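You operate a simulated robot arm through the tools that you are given. There is no shell and no other tool.

You run a simulated robot arm. Do the job below in one go: nothing can be reset, and whatever is moved stays where it is left.

## Task
Brush the dust off the three tiles in the holder.
Fine: put the brush back. What is to be rubbed or washed off counts as gone when no trace of it is left.

Only the result counts: the job must be done as asked and must still hold three seconds after the hand-in. Knocking over, shifting, dropping, spilling or breaking anything else fails it.

## Robot
A 7-joint arm with a two-finger gripper, fixed in place. Base frame: the origin is at the foot of the arm, x ahead of it, y to its left, z up; the work surface is at about z = 0.84. Units: m, degrees, N and s.
With the tool pointing down near the work surface it reaches from about 0.34 to 0.72 m from the base axis. Its first joint turns from -66.0 to 66.0 degrees. Payload 2.45 kg.
The tool frame sits at the grasp point between the pads (the TCP): z along the fingers, y along the line on which they close. The tips reach 0.026 m beyond it. Largest opening 0.096 m; the body of the gripper starts 0.069 m behind the TCP.
Orientation is told as [roll, pitch, yaw] about the base's x, y, z axes, in that order, counted from this pose: with the fingers straight down and closing along the base's y, the tool's x points along the base's -x, its y along +y and its z along -z.

## Interface
- The arm moves only by the tool move_arm. Its argument "series" is a list of rows, each an object of numbers (a shift or turn left out is 0, a gripper value left out holds the last): "ax", "ay", "az": the turn, a rotation vector about the tool's x, y, z in degrees; "tx", "ty", "tz": the shift along the tool's x, y, z in m; "gripper": the opening, from 0 (shut) to 1 (fully open). In form: [{"ax": .., "ay": .., "az": .., "tx": .., "ty": .., "tz": .., "gripper": ..}, ...]. A call has 1 to 20 rows; each row shifts and turns the commanded pose from where the row before left it, along the tool's axes as they then stand. Each row takes 0.2 s and may step no farther than 0.05 m and 8.6 degrees from the row before; otherwise, or with a gripper value out of range, the whole call is refused. Where a pose cannot be reached the arm comes as near as it can. A force on the tool above 40 N (or 10 N above the force at the start of the call, whichever is more), or a blocked arm, ends the call early, and 0.2 s more pass. The fingers move at their own pace and stop on an object; they squeeze with about 21 N. The grip force told is the motor's: it shows also when the fingers shut on nothing. Time passes only in rows, and 0.2 s behind the last, so rows that do not move let the fingers close. It gives the time, the measured TCP pose, the force on the tool (base axes), the opening and the grip force at its end, in the units of the frame above (readings bear some noise), with the torque about the TCP (base axes, N m) and any sound that the robot's microphone picked up.
- Cameras (640 x 400 px; columns grow to the right, rows downward): "scene" is fixed at [0.169, -0.4032, 1.4073]; the picture's right is [0.69, -0.72, 0.00], its down [-0.52, -0.49, -0.70] and it looks along [0.51, 0.48, -0.71] (base axes); focal length 347 px, centre (320, 200). "wrist" rides on the gripper at [0.082, 0.003, -0.098] in the tool frame; the picture's right is [-0.04, 1.00, 0.00], its down [-0.73, -0.03, -0.68] and it looks along [-0.68, -0.03, 0.73] (tool axes); focal length 256 px, centre (320, 200). There is no depth. A picture from a camera that has moved, and an enlarged one, comes with that camera's place and axes in the base frame and with its lens.
- camera(camera): a new picture of that camera. No time passes.
- close_up(camera, box): a new picture of the part [left, top, right, bottom] of that camera's present view, enlarged. No time passes.
- hand_in(): hands the job in; it is judged then, once.

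Places have to be worked out from the pictures, the camera data and where the tool is seen. Open the gripper and draw the arm clear of the work before you hand the job in, unless the task says otherwise.

The tools are called after "Call:" as a command line: name --argument value ..., lists and objects as JSON in quotes. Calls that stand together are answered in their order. move_arm: Moves the arm, as the interface text tells. Its arguments: {"type":"object","properties":{"series":{"type":"array","items":{"type":"object","properties":{"ax":{"type":"number"},"ay":{"type":"number"},"az":{"type":"number"},"tx":{"type":"number"},"ty":{"type":"number"},"tz":{"type":"number"},"gripper":{"type":"number"}}}}},"required":["series"]} The other tools are called the same way: camera (camera) takes a picture; close_up (camera, box) takes an enlarged picture of a part of a camera's view; hand_in () hands the job in.

At the start:

```text
clock: 0.0
ee_pos: [0.4583, -0.0939, 1.1346]
tool_rot: [0.0, 0.0, 0.0]
contact_force: [-0.3, 0.0, 0.1]
moment: [-0.03, -0.01, 0.0]
finger_gap: 0.0962
grip_force: 0.0
```

scene: 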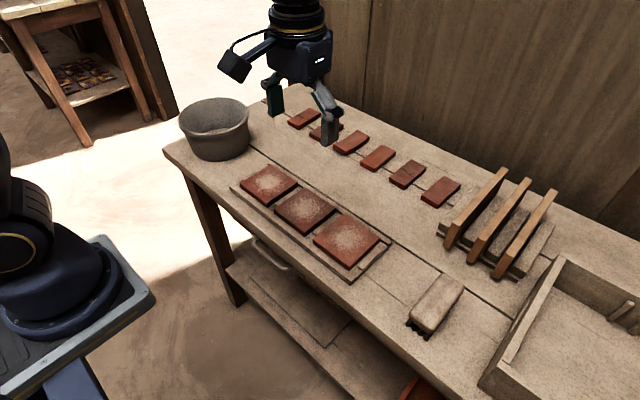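
wrist: 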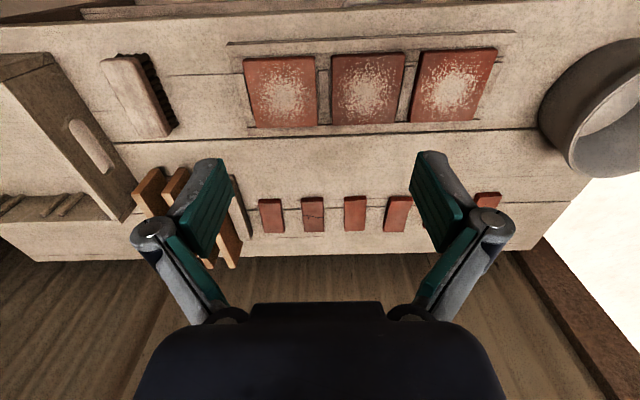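

I begin by looking closer at the tiles, the brush and the surroundings in both cameras before moving.

Call:
close_up --camera "scene" --box '[220, 150, 400, 290]'

Call:
close_up --camera "scene" --box '[370, 250, 500, 350]'

Call:
close_up --camera "wrist" --box '[80, 20, 240, 150]'

Call:
close_up --camera "wrist" --box '[220, 20, 520, 150]'

```text
2.86 times, centred on (310, 220) of scene
camera zoom: at [0.169, -0.4032, 1.4073], right [0.69, -0.72, 0.0], down [-0.52, -0.49, -0.7], along [0.51, 0.48, -0.71], focal length 991 px, centre (349, 143)
```

zoom: 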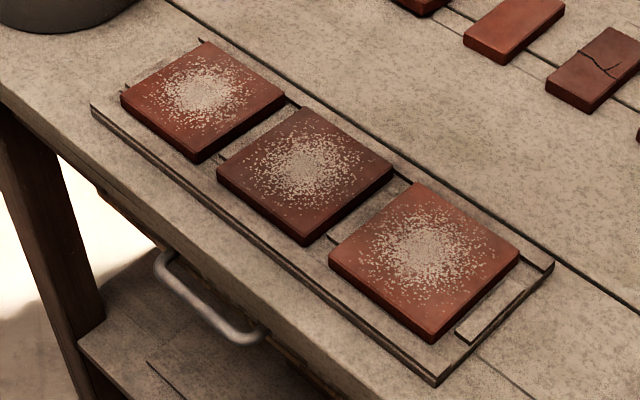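

```text
4.00 times, centred on (435, 300) of scene
camera zoom: at [0.169, -0.4032, 1.4073], right [0.69, -0.72, 0.0], down [-0.52, -0.49, -0.7], along [0.51, 0.48, -0.71], focal length 1387 px, centre (-140, -200)
```

zoom: 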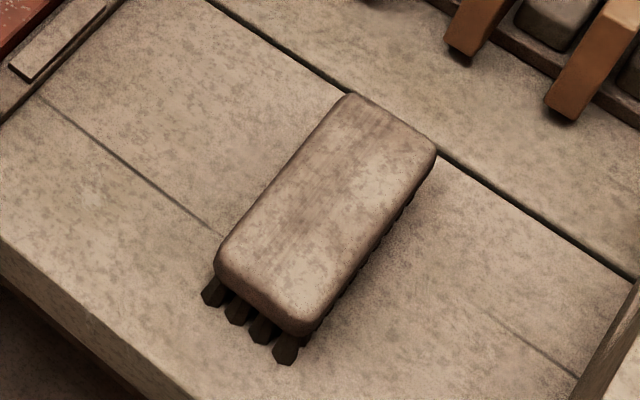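

```text
3.08 times, centred on (160, 85) of wrist
camera zoom: at [0.3772, -0.0899, 1.2339], right [0.04, 1.0, 0.0], down [0.73, -0.03, 0.68], along [0.68, -0.03, -0.73], focal length 788 px, centre (812, 554)
```

zoom: 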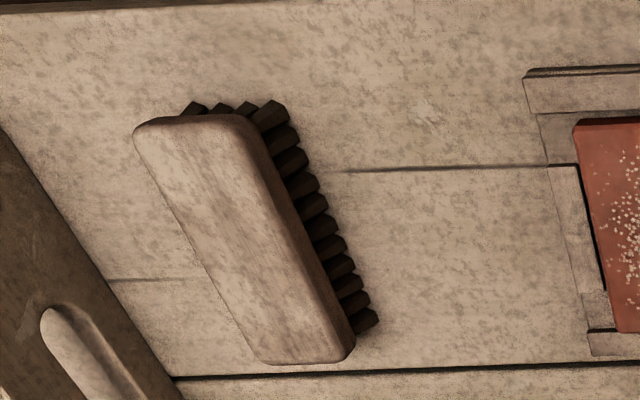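

```text
2.13 times, centred on (370, 85) of wrist
camera zoom: at [0.3772, -0.0899, 1.2339], right [0.04, 1.0, 0.0], down [0.73, -0.03, 0.68], along [0.68, -0.03, -0.73], focal length 546 px, centre (213, 445)
```

zoom: 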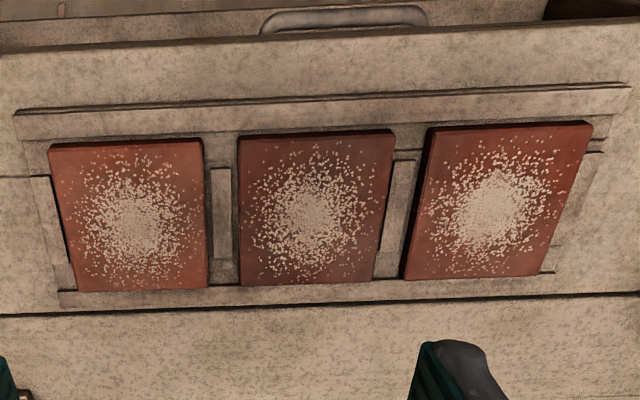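

The brush lies bristle-down at about x 0.453–0.560, y −0.328…−0.3685, top z≈0.885, with its long axis along x. The tile centres are near x 0.515 and y −0.146, −0.03 and 0.09, with tops at z≈0.862. I move above the brush, keeping high, to look again.

Call:
move_arm --series '[{"tx": -0.0068, "ty": -0.0363, "tz": 0.0192, "gripper": 1}, {"tx": -0.0068, "ty": -0.0363, "tz": 0.0192}, {"tx": -0.0068, "ty": -0.0363, "tz": 0.0192}, {"tx": -0.0068, "ty": -0.0363, "tz": 0.0192}, {"tx": -0.0068, "ty": -0.0363, "tz": 0.0192}, {"tx": -0.0068, "ty": -0.0363, "tz": 0.0192}, {"tx": -0.0069, "ty": -0.0363, "tz": 0.0194}, {}]'

Call:
camera --camera "wrist"

Call:
camera --camera "scene"

```text
clock: 1.8
ee_pos: [0.5062, -0.3483, 1.0017]
tool_rot: [-0.1, 0.0, 0.1]
contact_force: [0.0, -0.1, -1.1]
moment: [0.03, -0.03, 0.0]
finger_gap: 0.0962
grip_force: 0.0
```

```text
taken
camera wrist: at [0.4244, -0.346, 1.1008], right [0.04, 1.0, 0.0], down [0.73, -0.03, 0.68], along [0.68, -0.03, -0.73], focal length 256 px, centre (320, 200)
```

wrist: 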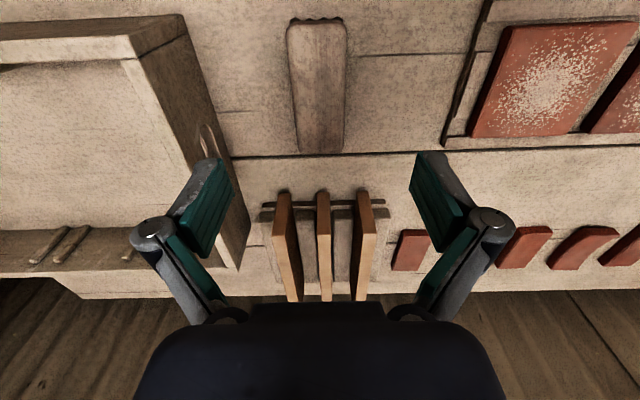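

```text
taken
```

scene: 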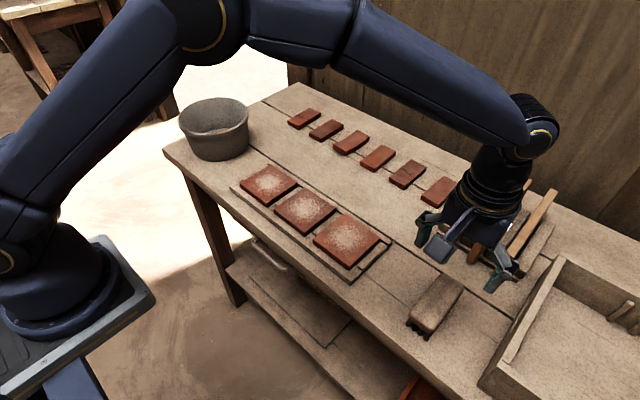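

The gripper hangs above the brush. I zoom in to get its corners and slight yaw precisely.

Call:
close_up --camera "wrist" --box '[260, 0, 388, 80]'

Call:
close_up --camera "wrist" --box '[260, 80, 388, 160]'

Call:
close_up --camera "wrist" --box '[430, 0, 640, 150]'

```text
5.00 times, centred on (324, 40) of wrist
camera zoom: at [0.4244, -0.346, 1.1008], right [0.04, 1.0, 0.0], down [0.73, -0.03, 0.68], along [0.68, -0.03, -0.73], focal length 1280 px, centre (300, 1000)
```

zoom: 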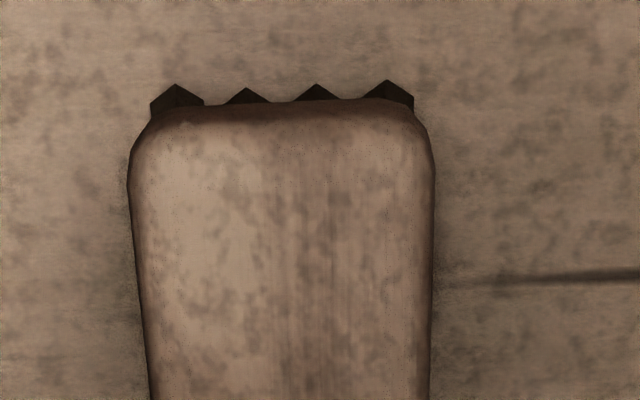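

```text
5.00 times, centred on (324, 120) of wrist
camera zoom: at [0.4244, -0.346, 1.1008], right [0.04, 1.0, 0.0], down [0.73, -0.03, 0.68], along [0.68, -0.03, -0.73], focal length 1280 px, centre (300, 600)
```

zoom: 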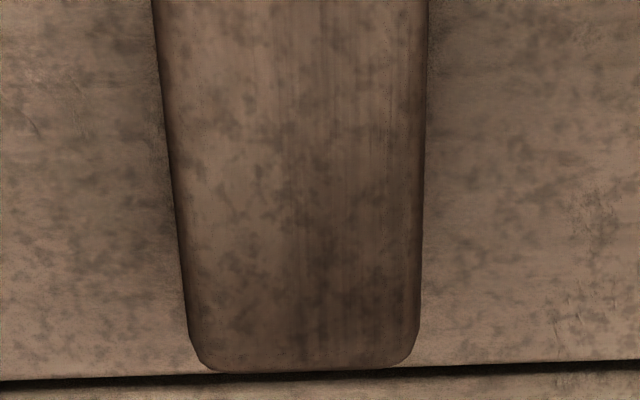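

```text
2.67 times, centred on (535, 75) of wrist
camera zoom: at [0.4244, -0.346, 1.1008], right [0.04, 1.0, 0.0], down [0.73, -0.03, 0.68], along [0.68, -0.03, -0.73], focal length 683 px, centre (-253, 533)
```

zoom: 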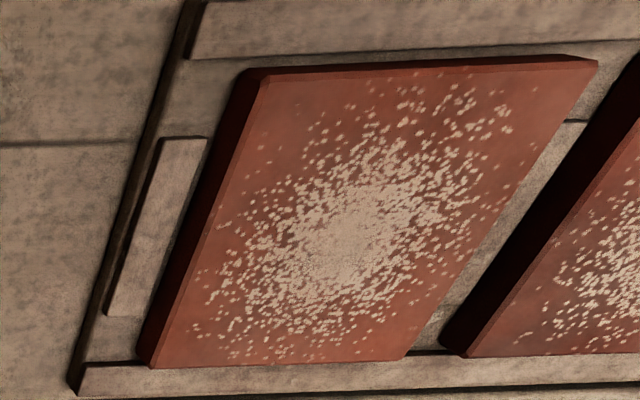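

The brush's sides measure y≈−0.3735 and −0.3284, with no yaw; it is centred near (0.510, −0.351) with its top at about z 0.885. I lower the open gripper to TCP z≈0.877 around the block, then close.

Call:
move_arm --series '[{"tx": -0.004, "ty": -0.0025, "tz": 0.03}, {"tz": 0.03}, {"tz": 0.03}, {"tz": 0.02}, {"tz": 0.0145}, {}]'

Call:
camera --camera "scene"

Call:
camera --camera "wrist"

Call:
close_up --camera "scene" --box '[370, 230, 530, 350]'

```text
clock: 3.2
ee_pos: [0.5113, -0.3503, 0.8772]
tool_rot: [0.1, 0.1, 0.0]
contact_force: [-0.3, -0.8, -0.1]
moment: [0.01, 0.0, -0.03]
finger_gap: 0.0959
grip_force: 0.1
```

```text
taken
```

scene: 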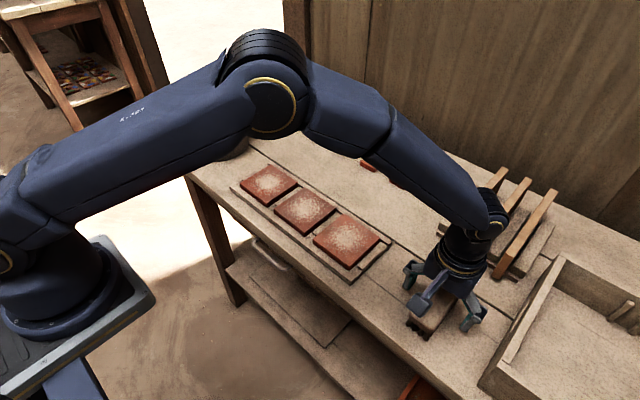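

```text
taken
camera wrist: at [0.4298, -0.3474, 0.9752], right [0.04, 1.0, 0.0], down [0.73, -0.03, 0.68], along [0.68, -0.03, -0.73], focal length 256 px, centre (320, 200)
```

wrist: 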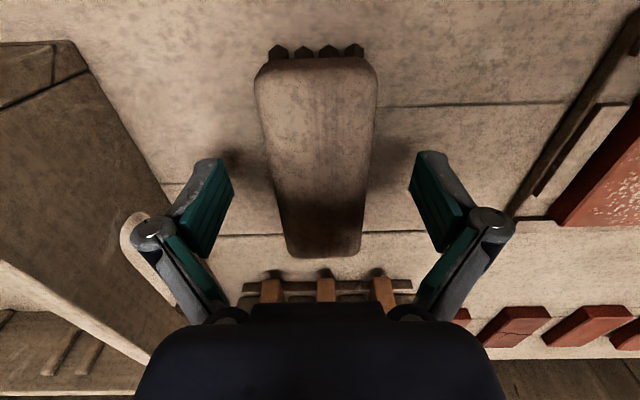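

```text
3.33 times, centred on (450, 290) of scene
camera zoom: at [0.169, -0.4032, 1.4073], right [0.69, -0.72, 0.0], down [-0.52, -0.49, -0.7], along [0.51, 0.48, -0.71], focal length 1156 px, centre (-113, -100)
```

zoom: 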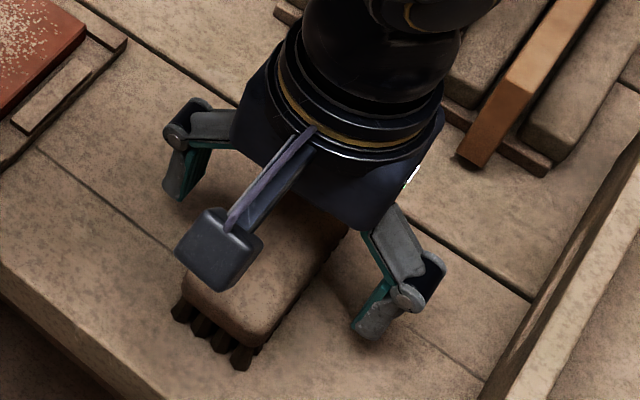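

The fingers straddle the block evenly and there is no contact. I close the gripper here.

Call:
move_arm --series '[{"gripper": 0}, {}, {}, {}, {}, {}]'

Call:
camera --camera "wrist"

Call:
close_up --camera "scene" --box '[370, 230, 530, 350]'

```text
clock: 4.6
ee_pos: [0.5104, -0.3505, 0.877]
tool_rot: [0.0, -0.1, -0.1]
contact_force: [0.2, 1.1, 1.6]
moment: [0.02, 0.04, -0.07]
finger_gap: 0.0446
grip_force: 20.7
```

```text
taken
camera wrist: at [0.4297, -0.3473, 0.9756], right [0.04, 1.0, 0.0], down [0.73, -0.03, 0.68], along [0.68, -0.03, -0.73], focal length 256 px, centre (320, 200)
```

wrist: 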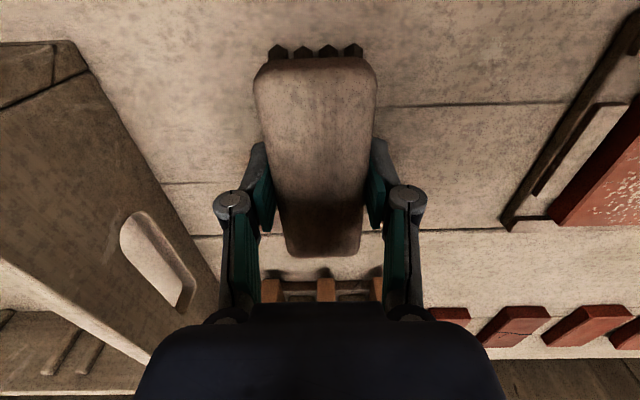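

```text
3.33 times, centred on (450, 290) of scene
camera zoom: at [0.169, -0.4032, 1.4073], right [0.69, -0.72, 0.0], down [-0.52, -0.49, -0.7], along [0.51, 0.48, -0.71], focal length 1156 px, centre (-113, -100)
```

zoom: 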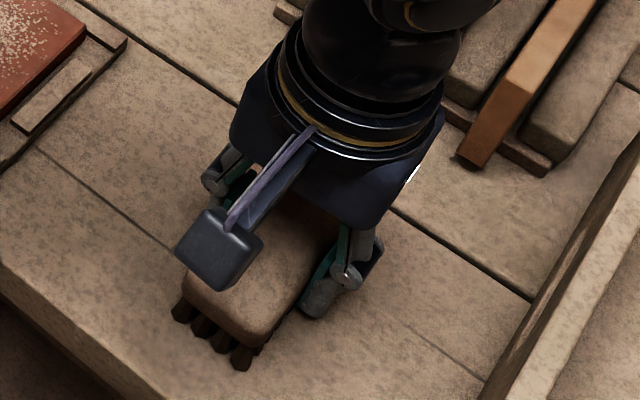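

The brush is gripped (opening 0.0446 m, 20.7 N) and did not move. I lift it straight up 6 cm and check the hold.

Call:
move_arm --series '[{"tz": -0.01}, {"tz": -0.02}, {"tz": -0.03}, {}]'

Call:
camera --camera "wrist"

Call:
close_up --camera "scene" --box '[370, 200, 530, 320]'

```text
clock: 5.6
ee_pos: [0.5106, -0.3498, 0.9365]
tool_rot: [0.0, 0.1, 0.0]
contact_force: [0.7, 0.3, 0.6]
moment: [0.0, 0.01, 0.01]
finger_gap: 0.0
grip_force: 21.1
```

```text
taken
camera wrist: at [0.4288, -0.347, 1.0354], right [0.04, 1.0, 0.0], down [0.73, -0.03, 0.68], along [0.68, -0.03, -0.73], focal length 256 px, centre (320, 200)
```

wrist: 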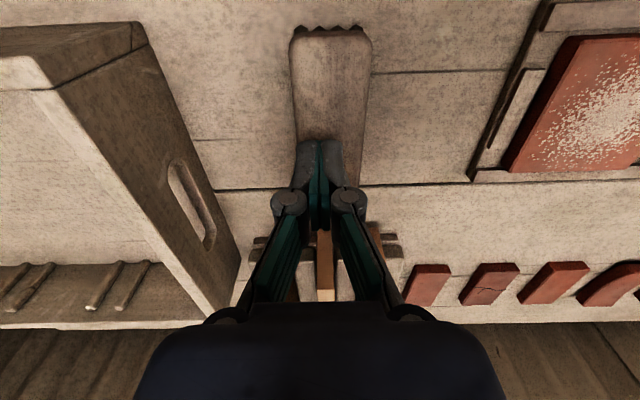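

```text
3.33 times, centred on (450, 260) of scene
camera zoom: at [0.169, -0.4032, 1.4073], right [0.69, -0.72, 0.0], down [-0.52, -0.49, -0.7], along [0.51, 0.48, -0.71], focal length 1156 px, centre (-113, 0)
```

zoom: 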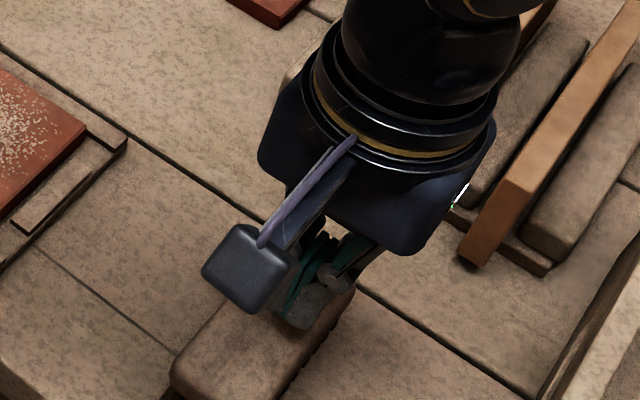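

The fingers slid off: the gap is 0 and the brush stayed on the table. I raise the arm away and look closely at the brush's profile and whether it shifted.

Call:
move_arm --series '[{"tz": -0.04}, {"tz": -0.04}, {"tx": 0.03, "ty": 0.03, "gripper": 1}, {"tx": 0.03, "ty": 0.04}, {"ty": 0.04}, {}]'

Call:
close_up --camera "scene" --box '[395, 265, 475, 345]'

Call:
close_up --camera "scene" --box '[370, 250, 500, 350]'

Call:
camera --camera "wrist"

```text
clock: 7.0
ee_pos: [0.4497, -0.2421, 1.0156]
tool_rot: [0.0, 0.0, 0.0]
contact_force: [0.2, 0.2, -0.4]
moment: [0.0, -0.04, 0.0]
finger_gap: 0.0926
grip_force: 0.1
```

```text
5.00 times, centred on (435, 305) of scene
camera zoom: at [0.169, -0.4032, 1.4073], right [0.69, -0.72, 0.0], down [-0.52, -0.49, -0.7], along [0.51, 0.48, -0.71], focal length 1734 px, centre (-255, -325)
```

zoom: 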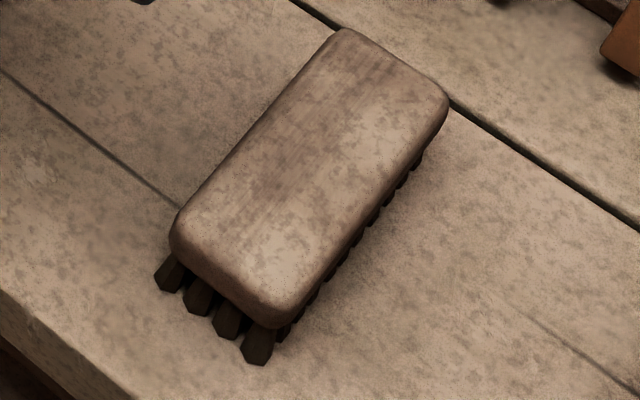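

```text
4.00 times, centred on (435, 300) of scene
camera zoom: at [0.169, -0.4032, 1.4073], right [0.69, -0.72, 0.0], down [-0.52, -0.49, -0.7], along [0.51, 0.48, -0.71], focal length 1387 px, centre (-140, -200)
```

zoom: 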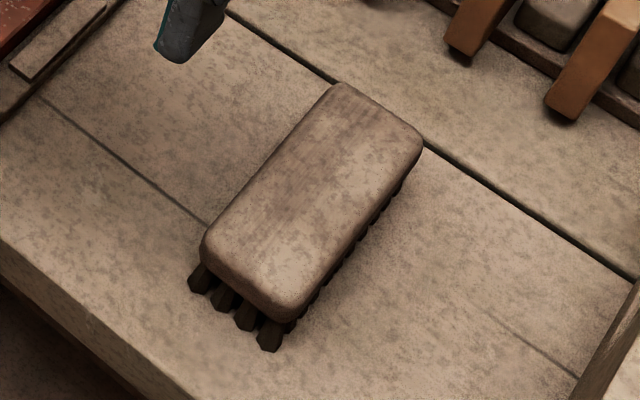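

```text
taken
camera wrist: at [0.3693, -0.2386, 1.1147], right [0.04, 1.0, 0.0], down [0.73, -0.03, 0.68], along [0.68, -0.03, -0.73], focal length 256 px, centre (320, 200)
```

wrist: 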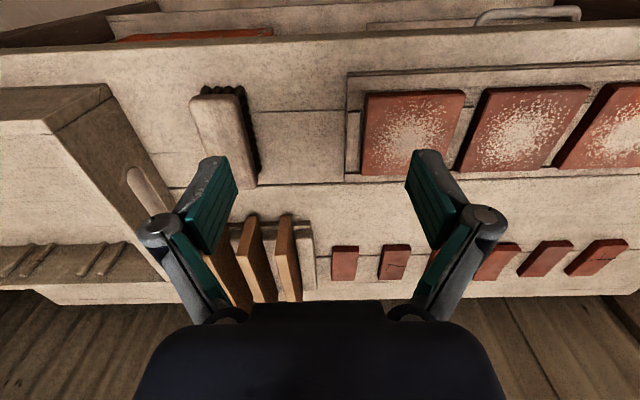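

The brush slid about 8 mm toward +y during the slip but still stands upright. I zoom in from the wrist to see its side profile and get the height right.

Call:
close_up --camera "wrist" --box '[170, 75, 290, 195]'

Call:
close_up --camera "scene" --box '[405, 295, 445, 345]'

```text
3.33 times, centred on (230, 135) of wrist
camera zoom: at [0.3693, -0.2386, 1.1147], right [0.04, 1.0, 0.0], down [0.73, -0.03, 0.68], along [0.68, -0.03, -0.73], focal length 853 px, centre (620, 417)
```

zoom: 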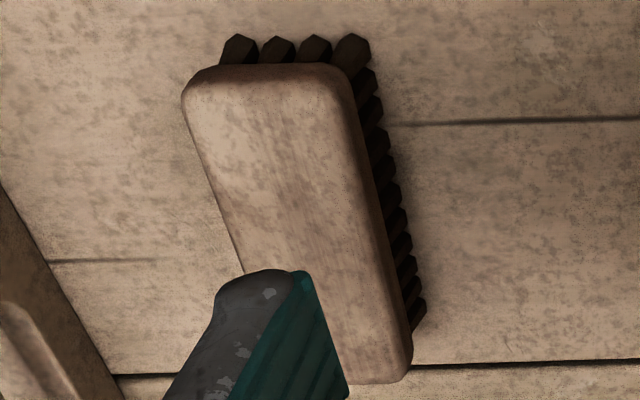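

```text
8.00 times, centred on (425, 320) of scene
camera zoom: at [0.169, -0.4032, 1.4073], right [0.69, -0.72, 0.0], down [-0.52, -0.49, -0.7], along [0.51, 0.48, -0.71], focal length 2774 px, centre (-520, -760)
```

zoom: 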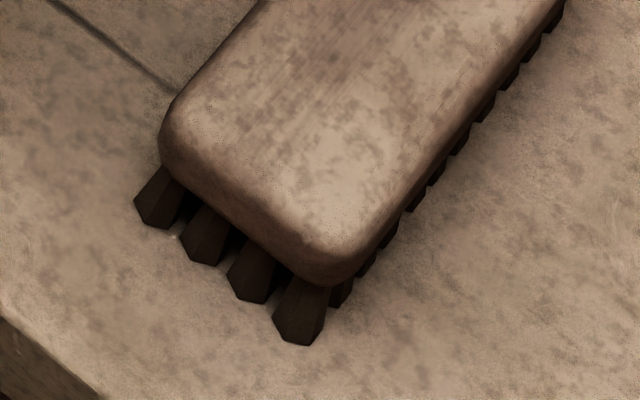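

The brush's top still measures z≈0.886 and its centre is now at about (0.511, −0.3425). I go back above it and check alignment before a second, slightly lower grasp with a gentler lift.

Call:
move_arm --series '[{"tx": -0.02, "ty": -0.035, "tz": 0.0, "gripper": 1}, {"tx": -0.02, "ty": -0.035}, {"tx": -0.0208, "ty": -0.0304, "tz": 0.02}, {"tz": 0.0356}, {}]'

Call:
camera --camera "wrist"

Call:
close_up --camera "wrist" --box '[240, 0, 400, 100]'

Call:
close_up --camera "wrist" --box '[240, 100, 400, 200]'

```text
clock: 8.2
ee_pos: [0.5084, -0.3431, 0.9597]
tool_rot: [0.0, 0.0, 0.0]
contact_force: [-0.3, -0.1, 0.0]
moment: [0.03, 0.0, 0.01]
finger_gap: 0.0962
grip_force: 0.0
```

```text
taken
camera wrist: at [0.4275, -0.3398, 1.058], right [0.04, 1.0, 0.0], down [0.73, -0.03, 0.68], along [0.68, -0.03, -0.73], focal length 256 px, centre (320, 200)
```

wrist: 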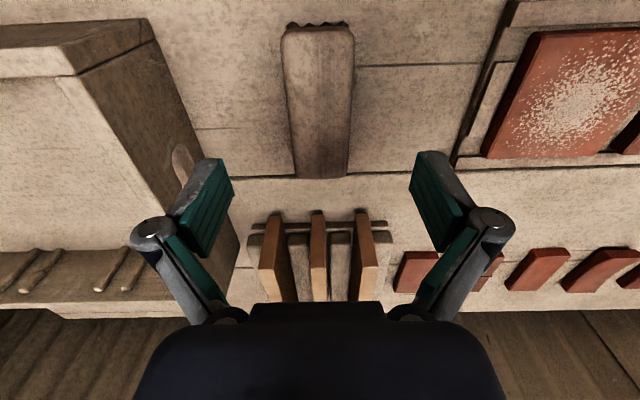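

```text
4.00 times, centred on (320, 50) of wrist
camera zoom: at [0.4275, -0.3398, 1.058], right [0.04, 1.0, 0.0], down [0.73, -0.03, 0.68], along [0.68, -0.03, -0.73], focal length 1024 px, centre (320, 800)
```

zoom: 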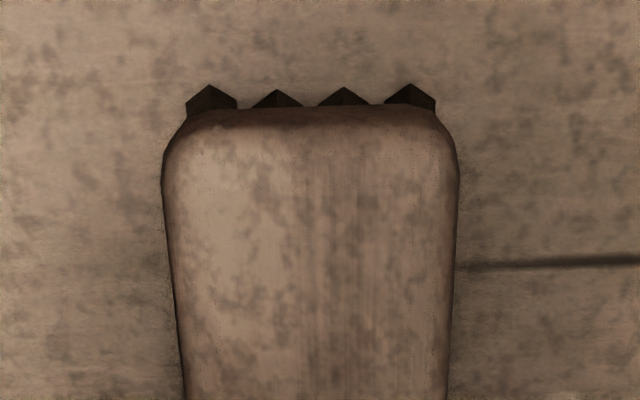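

```text
4.00 times, centred on (320, 150) of wrist
camera zoom: at [0.4275, -0.3398, 1.058], right [0.04, 1.0, 0.0], down [0.73, -0.03, 0.68], along [0.68, -0.03, -0.73], focal length 1024 px, centre (320, 400)
```

zoom: 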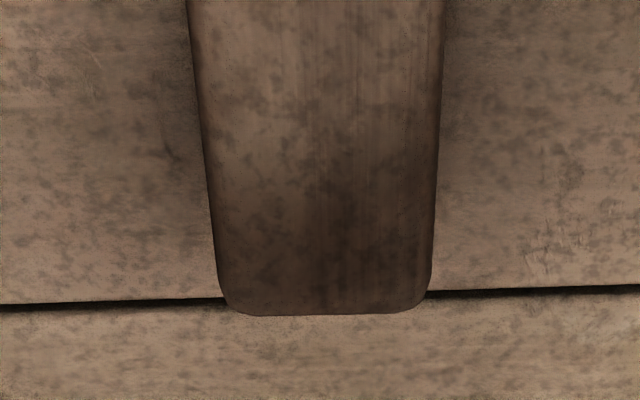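

The brush is centred near y≈−0.343 with under 1° of yaw. I lower to about z 0.875, close, and wait, this time checking the grip before a small, slow lift.

Call:
move_arm --series '[{"tx": -0.0025, "tz": 0.03}, {"tz": 0.03}, {"tz": 0.015}, {"tz": 0.0097}, {"gripper": 0}, {}, {}, {}, {}, {}, {}]'

Call:
close_up --camera "wrist" --box '[200, 20, 440, 270]'

Call:
close_up --camera "scene" --box '[390, 260, 490, 350]'

```text
clock: 10.6
ee_pos: [0.5135, -0.3404, 0.8752]
tool_rot: [0.1, 0.0, -0.1]
contact_force: [0.4, -0.8, 0.9]
moment: [-0.01, 0.01, 0.03]
finger_gap: 0.0447
grip_force: 21.0
```

```text
1.60 times, centred on (320, 145) of wrist
camera zoom: at [0.4315, -0.3386, 0.9739], right [0.04, 1.0, 0.0], down [0.73, -0.03, 0.68], along [0.68, -0.03, -0.73], focal length 410 px, centre (320, 288)
```

zoom: 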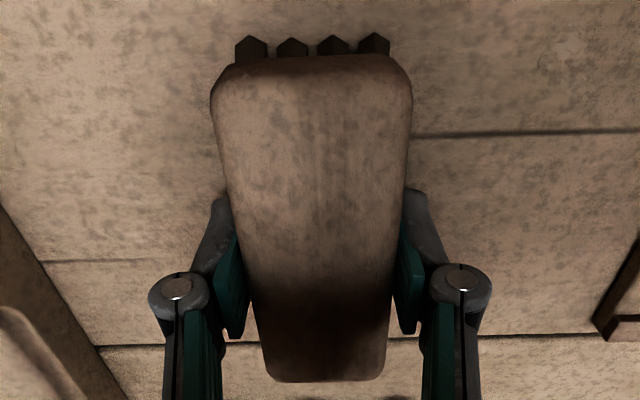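

```text
4.44 times, centred on (440, 305) of scene
camera zoom: at [0.169, -0.4032, 1.4073], right [0.69, -0.72, 0.0], down [-0.52, -0.49, -0.7], along [0.51, 0.48, -0.71], focal length 1541 px, centre (-213, -267)
```

zoom: 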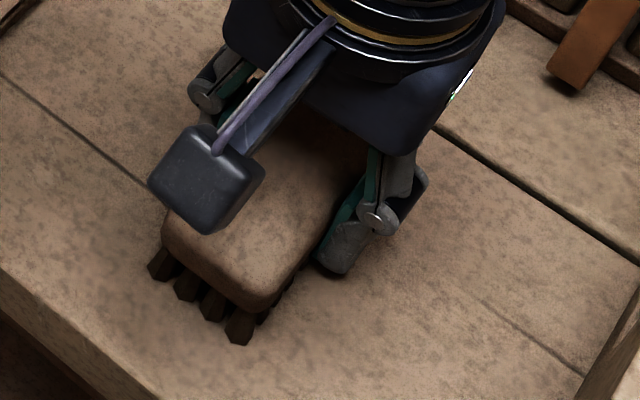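

Gripped again at opening 0.0447 with 21 N. I lift only 4 mm in small steps and read the force.

Call:
move_arm --series '[{"tz": -0.001}, {"tz": -0.001}, {"tz": -0.001}, {"tz": -0.001}, {}]'

Call:
close_up --camera "scene" --box '[390, 260, 490, 350]'

```text
clock: 11.8
ee_pos: [0.5136, -0.3404, 0.8799]
tool_rot: [0.0, 0.1, 0.1]
contact_force: [-0.1, 0.4, -0.7]
moment: [-0.01, -0.02, 0.04]
finger_gap: 0.0445
grip_force: 21.1
```

```text
4.44 times, centred on (440, 305) of scene
camera zoom: at [0.169, -0.4032, 1.4073], right [0.69, -0.72, 0.0], down [-0.52, -0.49, -0.7], along [0.51, 0.48, -0.71], focal length 1541 px, centre (-213, -267)
```

zoom: 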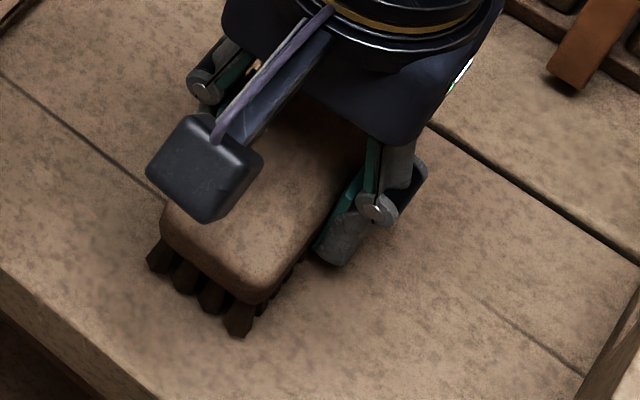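

The bristle tips rose with the gripper, so it holds this time at slow speed. I continue lifting in small steps and check again.

Call:
move_arm --series '[{"tz": -0.002}, {"tz": -0.002}, {"tz": -0.003}, {"tz": -0.003}, {"tz": -0.003}, {"tz": -0.002}, {}]'

Call:
close_up --camera "scene" --box '[390, 260, 490, 350]'

Call:
camera --camera "wrist"

```text
clock: 13.4
ee_pos: [0.5132, -0.3399, 0.8951]
tool_rot: [0.0, 0.0, 0.0]
contact_force: [0.1, 0.4, -0.2]
moment: [-0.03, 0.02, -0.02]
finger_gap: 0.0447
grip_force: 20.9
```

```text
4.44 times, centred on (440, 305) of scene
camera zoom: at [0.169, -0.4032, 1.4073], right [0.69, -0.72, 0.0], down [-0.52, -0.49, -0.7], along [0.51, 0.48, -0.71], focal length 1541 px, centre (-213, -267)
```

zoom: 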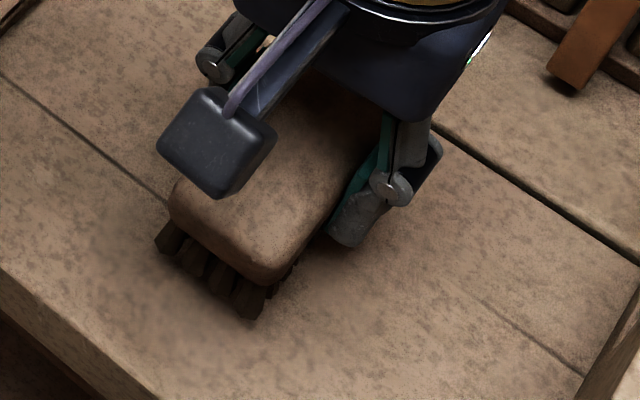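

```text
taken
camera wrist: at [0.432, -0.3376, 0.9933], right [0.04, 1.0, 0.0], down [0.73, -0.03, 0.68], along [0.68, -0.03, -0.73], focal length 256 px, centre (320, 200)
```

wrist: 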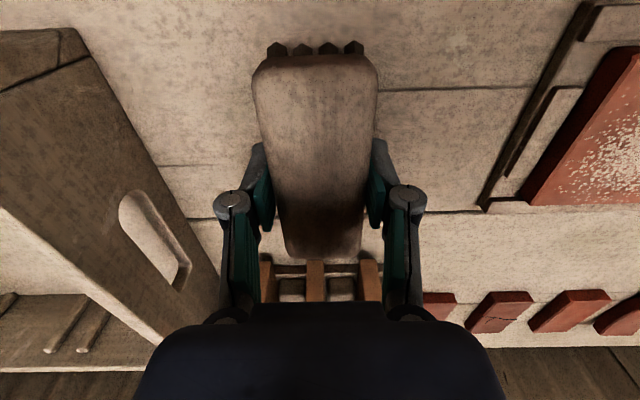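

The brush hangs level in the grip now. I keep raising it gently and check again before travelling.

Call:
move_arm --series '[{"tz": -0.003}, {"tz": -0.004}, {"tz": -0.005}, {"tz": -0.006}, {"tz": -0.006}, {"tz": -0.006}, {"tz": -0.005}, {"tz": -0.003}, {}]'

Call:
camera --camera "scene"

Call:
camera --camera "wrist"

```text
clock: 15.4
ee_pos: [0.5133, -0.3401, 0.9343]
tool_rot: [0.0, 0.0, 0.1]
contact_force: [0.2, 0.7, -1.9]
moment: [-0.02, 0.0, 0.01]
finger_gap: 0.0448
grip_force: 20.3
```

```text
taken
```

scene: 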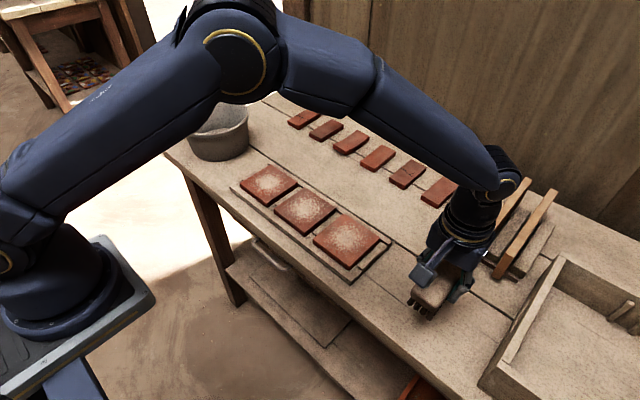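

```text
taken
camera wrist: at [0.4325, -0.337, 1.0319], right [0.04, 1.0, 0.0], down [0.73, -0.03, 0.68], along [0.68, -0.03, -0.73], focal length 256 px, centre (320, 200)
```

wrist: 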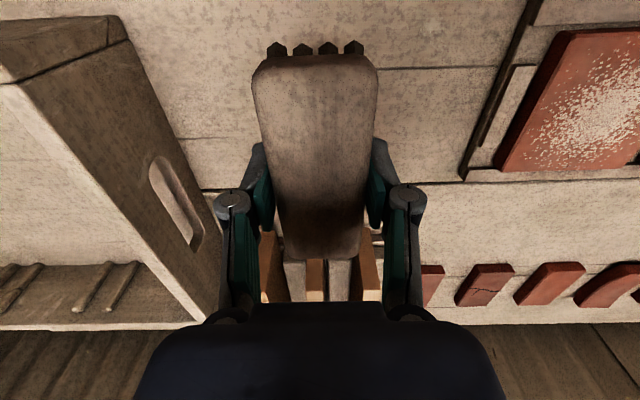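

The brush is held steady and level. Tile tops are near z 0.864 (T3 centre ≈ (0.516, −0.148)), and the bristle tips sit about 0.035 below the TCP. I carry it gently over T3, keeping the bristles ~4 cm above the tile.

Call:
move_arm --series '[{"tz": -0.004, "ty": 0.006}, {"tz": -0.006, "ty": 0.012}, {"ty": 0.018}, {"ty": 0.02}, {"ty": 0.02}, {"ty": 0.02}, {"ty": 0.02}, {"ty": 0.02, "tx": -0.002}, {"ty": 0.018, "tx": -0.002}, {"ty": 0.012}, {"ty": 0.004}, {}]'

Call:
camera --camera "wrist"

Call:
camera --camera "scene"

```text
clock: 18.0
ee_pos: [0.5174, -0.1693, 0.9433]
tool_rot: [0.0, 0.0, 0.1]
contact_force: [0.7, 0.2, -1.1]
moment: [0.0, 0.01, -0.03]
finger_gap: 0.0448
grip_force: 20.6
```

```text
taken
camera wrist: at [0.4365, -0.1666, 1.0419], right [0.04, 1.0, 0.0], down [0.73, -0.03, 0.68], along [0.68, -0.03, -0.73], focal length 256 px, centre (320, 200)
```

wrist: 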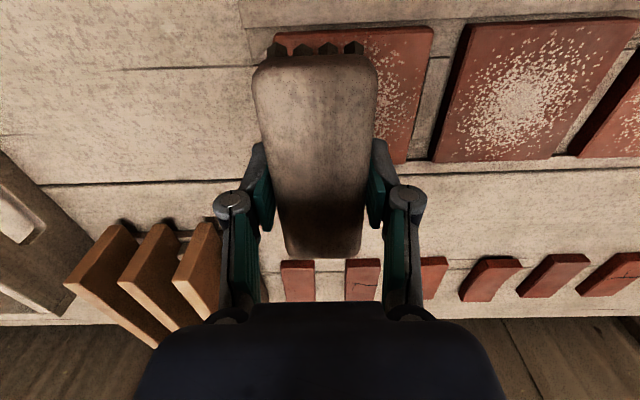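

```text
taken
```

scene: 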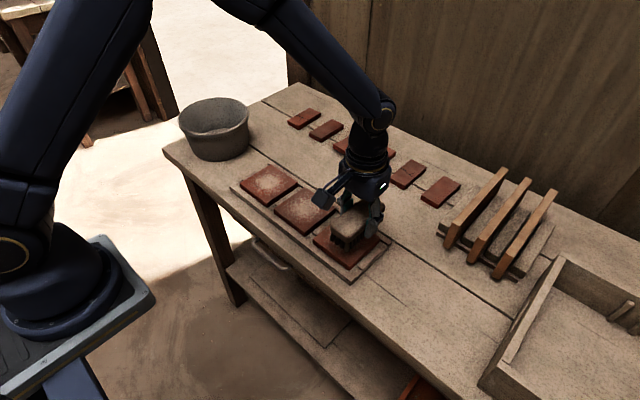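

The brush is over the −y half of T3. I lower toward contact (expected near TCP z≈0.899), slowing at the end and reading the force.

Call:
move_arm --series '[{"tz": 0.008}, {"tz": 0.012}, {"tz": 0.01}, {"tz": 0.006}, {"tz": 0.003}, {"tz": 0.002}, {}]'

Call:
close_up --camera "scene" --box '[300, 190, 400, 280]'

```text
clock: 19.6
ee_pos: [0.5179, -0.1696, 0.9025]
tool_rot: [-0.1, 0.0, 0.0]
contact_force: [0.3, -0.5, -0.5]
moment: [0.0, -0.02, -0.01]
finger_gap: 0.0446
grip_force: 20.9
```

```text
4.44 times, centred on (350, 235) of scene
camera zoom: at [0.169, -0.4032, 1.4073], right [0.69, -0.72, 0.0], down [-0.52, -0.49, -0.7], along [0.51, 0.48, -0.71], focal length 1541 px, centre (187, 44)
```

zoom: 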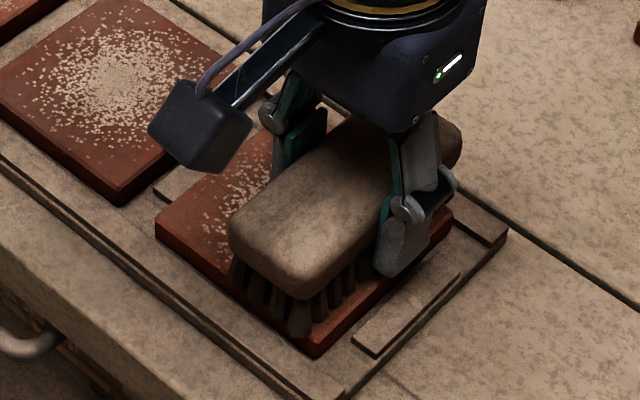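

No contact yet at TCP z 0.9025; the bristles hover just above the tile. I lower in 1 mm steps to find contact.

Call:
move_arm --series '[{"tz": 0.001}, {"tz": 0.001}, {}]'

Call:
close_up --camera "scene" --box '[325, 220, 385, 275]'

```text
clock: 20.4
ee_pos: [0.5178, -0.1691, 0.9007]
tool_rot: [0.0, -0.1, 0.0]
contact_force: [-4.7, 2.2, 13.4]
moment: [0.06, 0.29, 0.01]
finger_gap: 0.0447
grip_force: 21.2
```

```text
7.27 times, centred on (355, 248) of scene
camera zoom: at [0.1687, -0.4031, 1.4074], right [0.69, -0.72, 0.0], down [-0.52, -0.49, -0.7], along [0.51, 0.48, -0.71], focal length 2522 px, centre (66, -146)
```

zoom: 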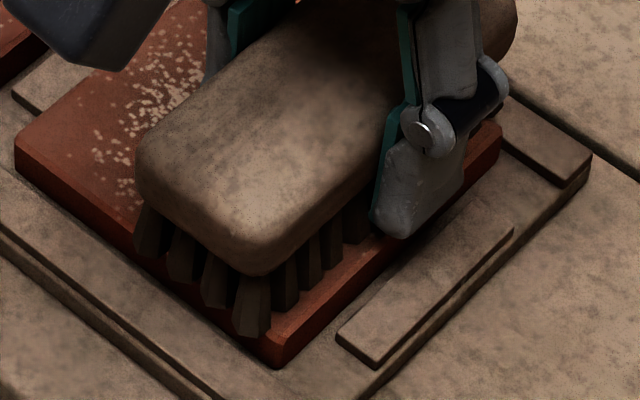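

Contact: 13 N up at TCP z≈0.9007. I ease off slightly and sweep slowly along +y across T3, then look at the result.

Call:
move_arm --series '[{"tz": -0.0005}, {"ty": 0.002}, {"ty": 0.004}, {"ty": 0.006}, {"ty": 0.006}, {"ty": 0.006}, {"ty": 0.006}, {"ty": 0.006}, {"ty": 0.006}, {"ty": 0.004}, {"ty": 0.002}, {}]'

Call:
close_up --camera "scene" --box '[290, 180, 400, 280]'

Call:
camera --camera "wrist"

```text
clock: 23.0
ee_pos: [0.5179, -0.1225, 0.9007]
tool_rot: [0.0, 0.0, 0.1]
contact_force: [0.5, -4.7, 8.4]
moment: [-0.06, -0.02, -0.04]
finger_gap: 0.0445
grip_force: 21.3
```

```text
4.00 times, centred on (345, 230) of scene
camera zoom: at [0.1689, -0.4033, 1.4073], right [0.69, -0.72, 0.0], down [-0.52, -0.49, -0.7], along [0.51, 0.48, -0.71], focal length 1387 px, centre (220, 80)
```

zoom: 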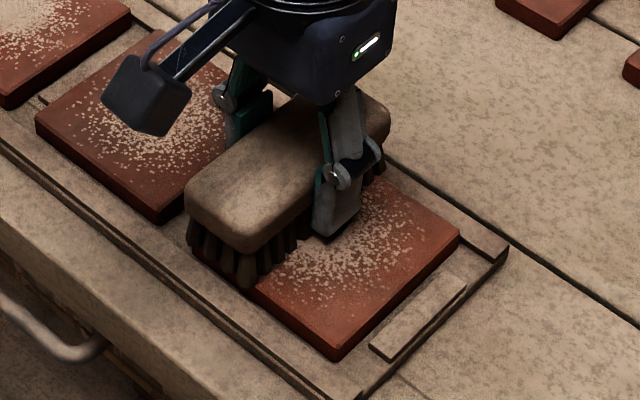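

```text
taken
camera wrist: at [0.436, -0.1193, 0.9987], right [0.04, 1.0, 0.0], down [0.73, -0.03, 0.68], along [0.68, -0.03, -0.73], focal length 256 px, centre (320, 200)
```

wrist: 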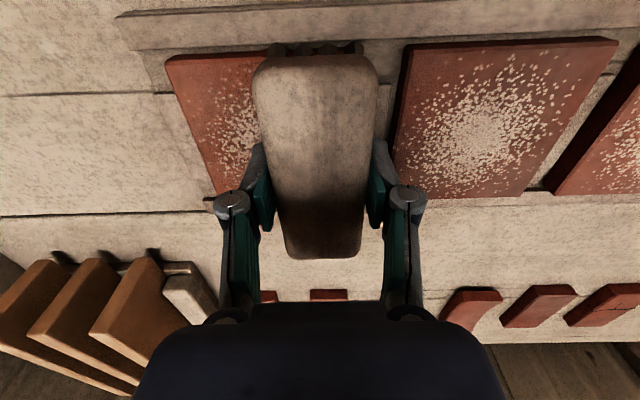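

The brush slides well and the tile stays put, but dust remains behind it. I zoom in to see whether it thinned.

Call:
close_up --camera "scene" --box '[340, 210, 400, 270]'

Call:
close_up --camera "wrist" --box '[150, 30, 310, 210]'

```text
6.67 times, centred on (370, 240) of scene
camera zoom: at [0.1689, -0.4033, 1.4073], right [0.69, -0.72, 0.0], down [-0.52, -0.49, -0.7], along [0.51, 0.48, -0.71], focal length 2312 px, centre (-13, -67)
```

zoom: 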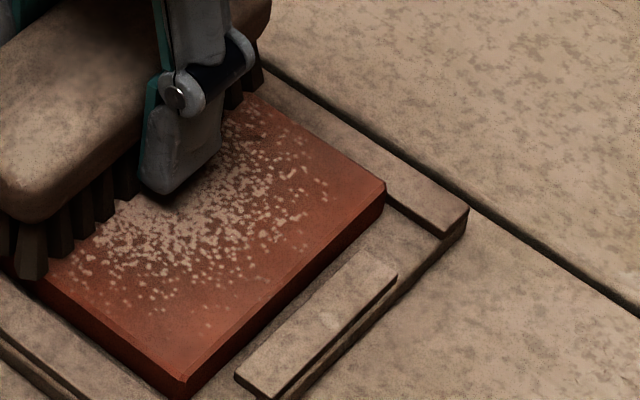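

```text
2.22 times, centred on (230, 120) of wrist
camera zoom: at [0.436, -0.1193, 0.9987], right [0.04, 1.0, 0.0], down [0.73, -0.03, 0.68], along [0.68, -0.03, -0.73], focal length 569 px, centre (520, 378)
```

zoom: 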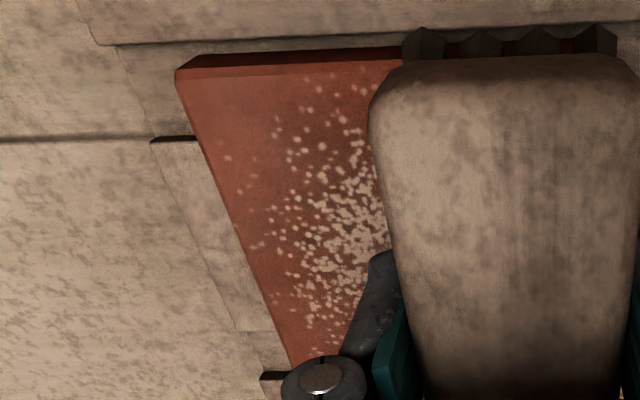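

The dust seems only thinned, so it needs repeated strokes. I press slightly more and do several back-and-forth strokes over T3, then compare.

Call:
move_arm --series '[{"tz": 0.0005, "ty": -0.004}, {"ty": -0.01}, {"ty": -0.01}, {"ty": -0.01}, {"ty": -0.01}, {"ty": -0.004}, {"ty": 0.004}, {"ty": 0.01}, {"ty": 0.01}, {"ty": 0.01}, {"ty": 0.01}, {"ty": 0.004}, {"ty": -0.004}, {"ty": -0.01}, {"ty": -0.01}, {"ty": -0.01}, {"ty": -0.01}, {"ty": -0.004}, {}]'

Call:
close_up --camera "scene" --box '[290, 180, 400, 280]'

Call:
camera --camera "wrist"

```text
clock: 27.0
ee_pos: [0.5168, -0.1704, 0.8994]
tool_rot: [0.1, 0.0, 0.0]
contact_force: [-0.7, -0.4, -0.5]
moment: [-0.02, -0.01, -0.04]
finger_gap: 0.0444
grip_force: 20.6
```

```text
4.00 times, centred on (345, 230) of scene
camera zoom: at [0.169, -0.4032, 1.4073], right [0.69, -0.72, 0.0], down [-0.52, -0.49, -0.7], along [0.51, 0.48, -0.71], focal length 1387 px, centre (220, 80)
```

zoom: 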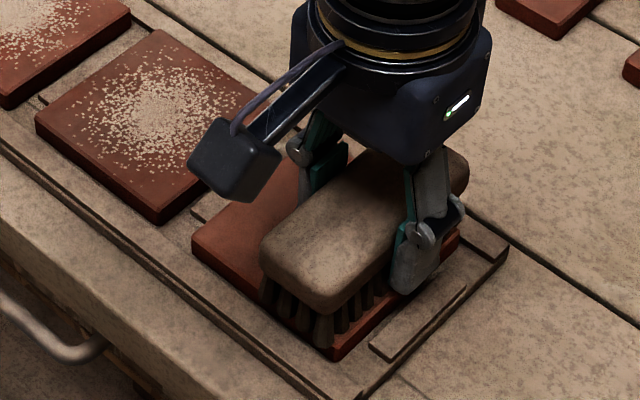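

```text
taken
camera wrist: at [0.4354, -0.168, 0.9984], right [0.04, 1.0, 0.0], down [0.73, -0.03, 0.68], along [0.68, -0.03, -0.73], focal length 256 px, centre (320, 200)
```

wrist: 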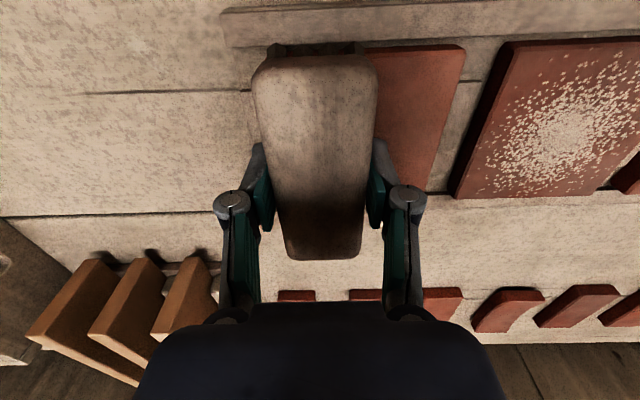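

The +y half of T3 is clean now. The force has dropped to ~0 (the brush crept a little in the grip), so I lift slightly, move to the +y side and inspect the −y half.

Call:
move_arm --series '[{"tz": -0.004}, {"tz": -0.004, "ty": 0.008}, {"ty": 0.015}, {"ty": 0.015}, {"ty": 0.015}, {"ty": 0.008}, {}]'

Call:
close_up --camera "scene" --box '[320, 200, 400, 275]'

Call:
close_up --camera "wrist" --box '[130, 20, 330, 210]'

```text
clock: 28.6
ee_pos: [0.5184, -0.1087, 0.9082]
tool_rot: [0.0, 0.0, 0.0]
contact_force: [0.0, 0.5, -1.0]
moment: [0.0, -0.02, 0.0]
finger_gap: 0.0446
grip_force: 21.1
```

```text
5.33 times, centred on (360, 238) of scene
camera zoom: at [0.169, -0.4032, 1.4073], right [0.69, -0.72, 0.0], down [-0.52, -0.49, -0.7], along [0.51, 0.48, -0.71], focal length 1849 px, centre (107, 0)
```

zoom: 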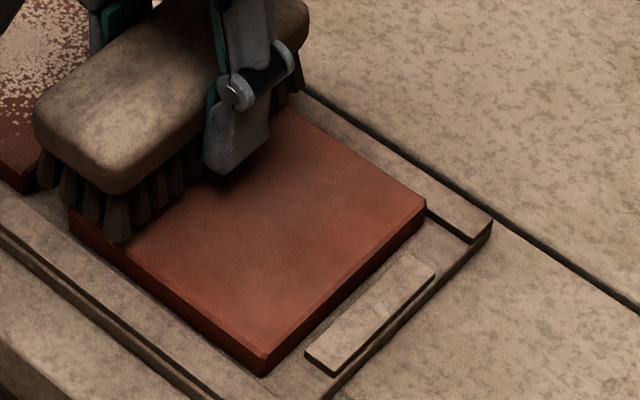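

```text
2.11 times, centred on (230, 115) of wrist
camera zoom: at [0.4364, -0.1062, 1.0068], right [0.04, 1.0, 0.0], down [0.73, -0.03, 0.68], along [0.68, -0.03, -0.73], focal length 539 px, centre (510, 379)
```

zoom: 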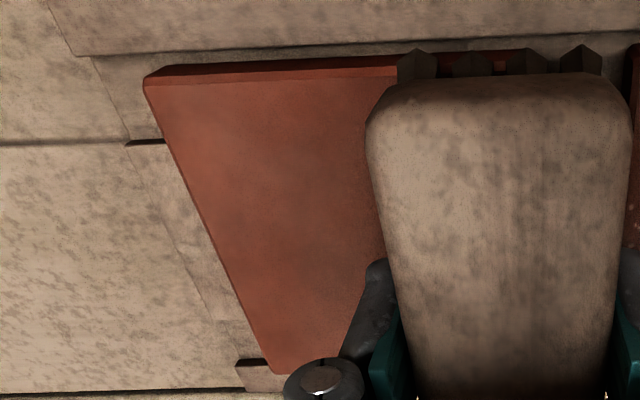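

T3 looks clean. Next I move over T2's −y half and lower step by step, watching for contact.

Call:
move_arm --series '[{"tz": -0.004, "ty": 0.006}, {"tz": -0.003, "ty": 0.012}, {"ty": 0.015}, {"ty": 0.014}, {"ty": 0.007}, {"tz": 0.004}, {"tz": 0.005}, {"tz": 0.003}, {"tz": 0.002}, {"tz": 0.001}, {}]'

Call:
close_up --camera "scene" --box '[260, 160, 360, 250]'

```text
clock: 31.0
ee_pos: [0.5174, -0.0537, 0.8991]
tool_rot: [-0.1, 0.0, 0.0]
contact_force: [0.7, 0.0, -1.4]
moment: [0.01, -0.02, -0.04]
finger_gap: 0.0445
grip_force: 21.2
```

```text
4.44 times, centred on (310, 205) of scene
camera zoom: at [0.169, -0.4032, 1.4073], right [0.69, -0.72, 0.0], down [-0.52, -0.49, -0.7], along [0.51, 0.48, -0.71], focal length 1541 px, centre (364, 178)
```

zoom: 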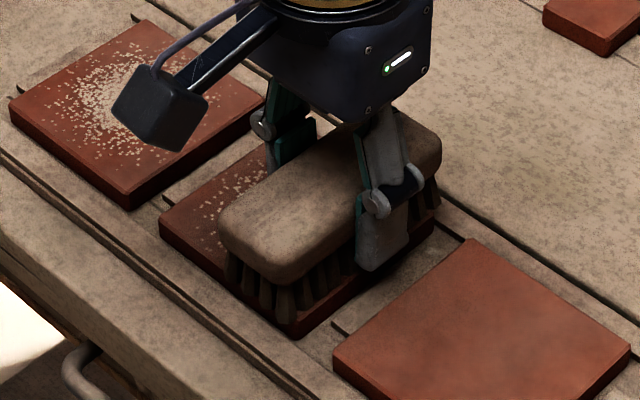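

Still no contact at 0.8991 over T2. I continue down in 0.5–1 mm steps.

Call:
move_arm --series '[{"tz": 0.0007}, {"tz": 0.0007}, {}]'

```text
clock: 31.8
ee_pos: [0.5179, -0.0558, 0.8991]
tool_rot: [0.0, -0.1, 0.1]
contact_force: [-2.0, -0.7, 14.1]
moment: [0.04, 0.37, 0.01]
finger_gap: 0.0446
grip_force: 20.7
```

Contact at 14 N. I do several back-and-forth strokes over T2 (y from about −0.058 to −0.006).

Call:
move_arm --series '[{"ty": 0.004}, {"ty": 0.009}, {"ty": 0.009}, {"ty": 0.009}, {"ty": 0.009}, {"ty": 0.007}, {"ty": 0.003}, {"ty": -0.004}, {"ty": -0.009}, {"ty": -0.01}, {"ty": -0.01}, {"ty": -0.01}, {"ty": -0.007}, {"ty": 0.004}, {"ty": 0.009}, {"ty": 0.01}, {"ty": 0.01}, {"ty": 0.01}, {"ty": 0.007}, {}]'

Call:
close_up --camera "scene" --box '[250, 160, 360, 250]'

Call:
close_up --camera "wrist" --box '[130, 20, 330, 210]'

```text
clock: 36.0
ee_pos: [0.5185, -0.003, 0.8999]
tool_rot: [0.0, 0.1, 0.0]
contact_force: [0.8, 0.7, -1.3]
moment: [0.01, 0.01, 0.01]
finger_gap: 0.0446
grip_force: 21.2
```

```text
4.44 times, centred on (305, 205) of scene
camera zoom: at [0.169, -0.4032, 1.4073], right [0.69, -0.72, 0.0], down [-0.52, -0.49, -0.7], along [0.51, 0.48, -0.71], focal length 1541 px, centre (387, 178)
```

zoom: 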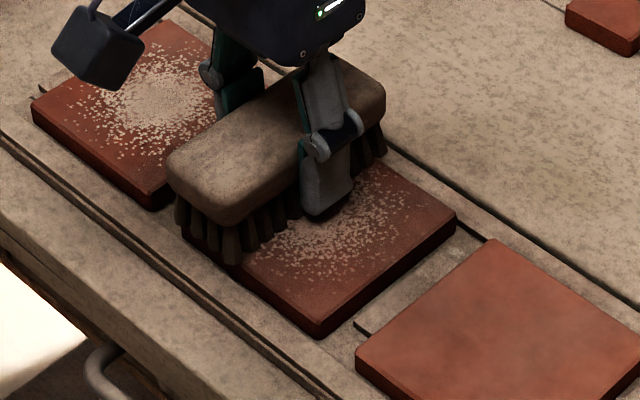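

```text
2.11 times, centred on (230, 115) of wrist
camera zoom: at [0.4365, -0.0013, 0.9979], right [0.04, 1.0, 0.0], down [0.73, -0.03, 0.68], along [0.68, -0.03, -0.73], focal length 539 px, centre (510, 379)
```

zoom: 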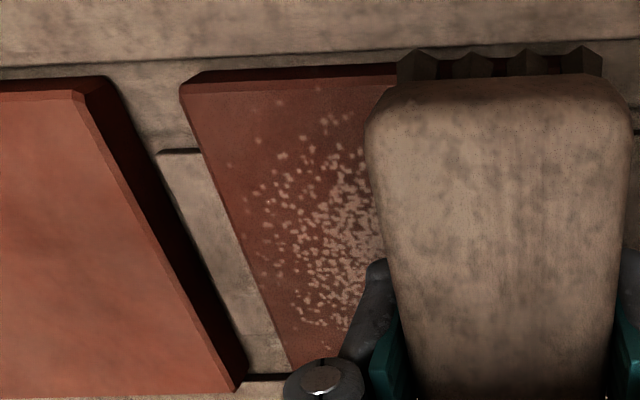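

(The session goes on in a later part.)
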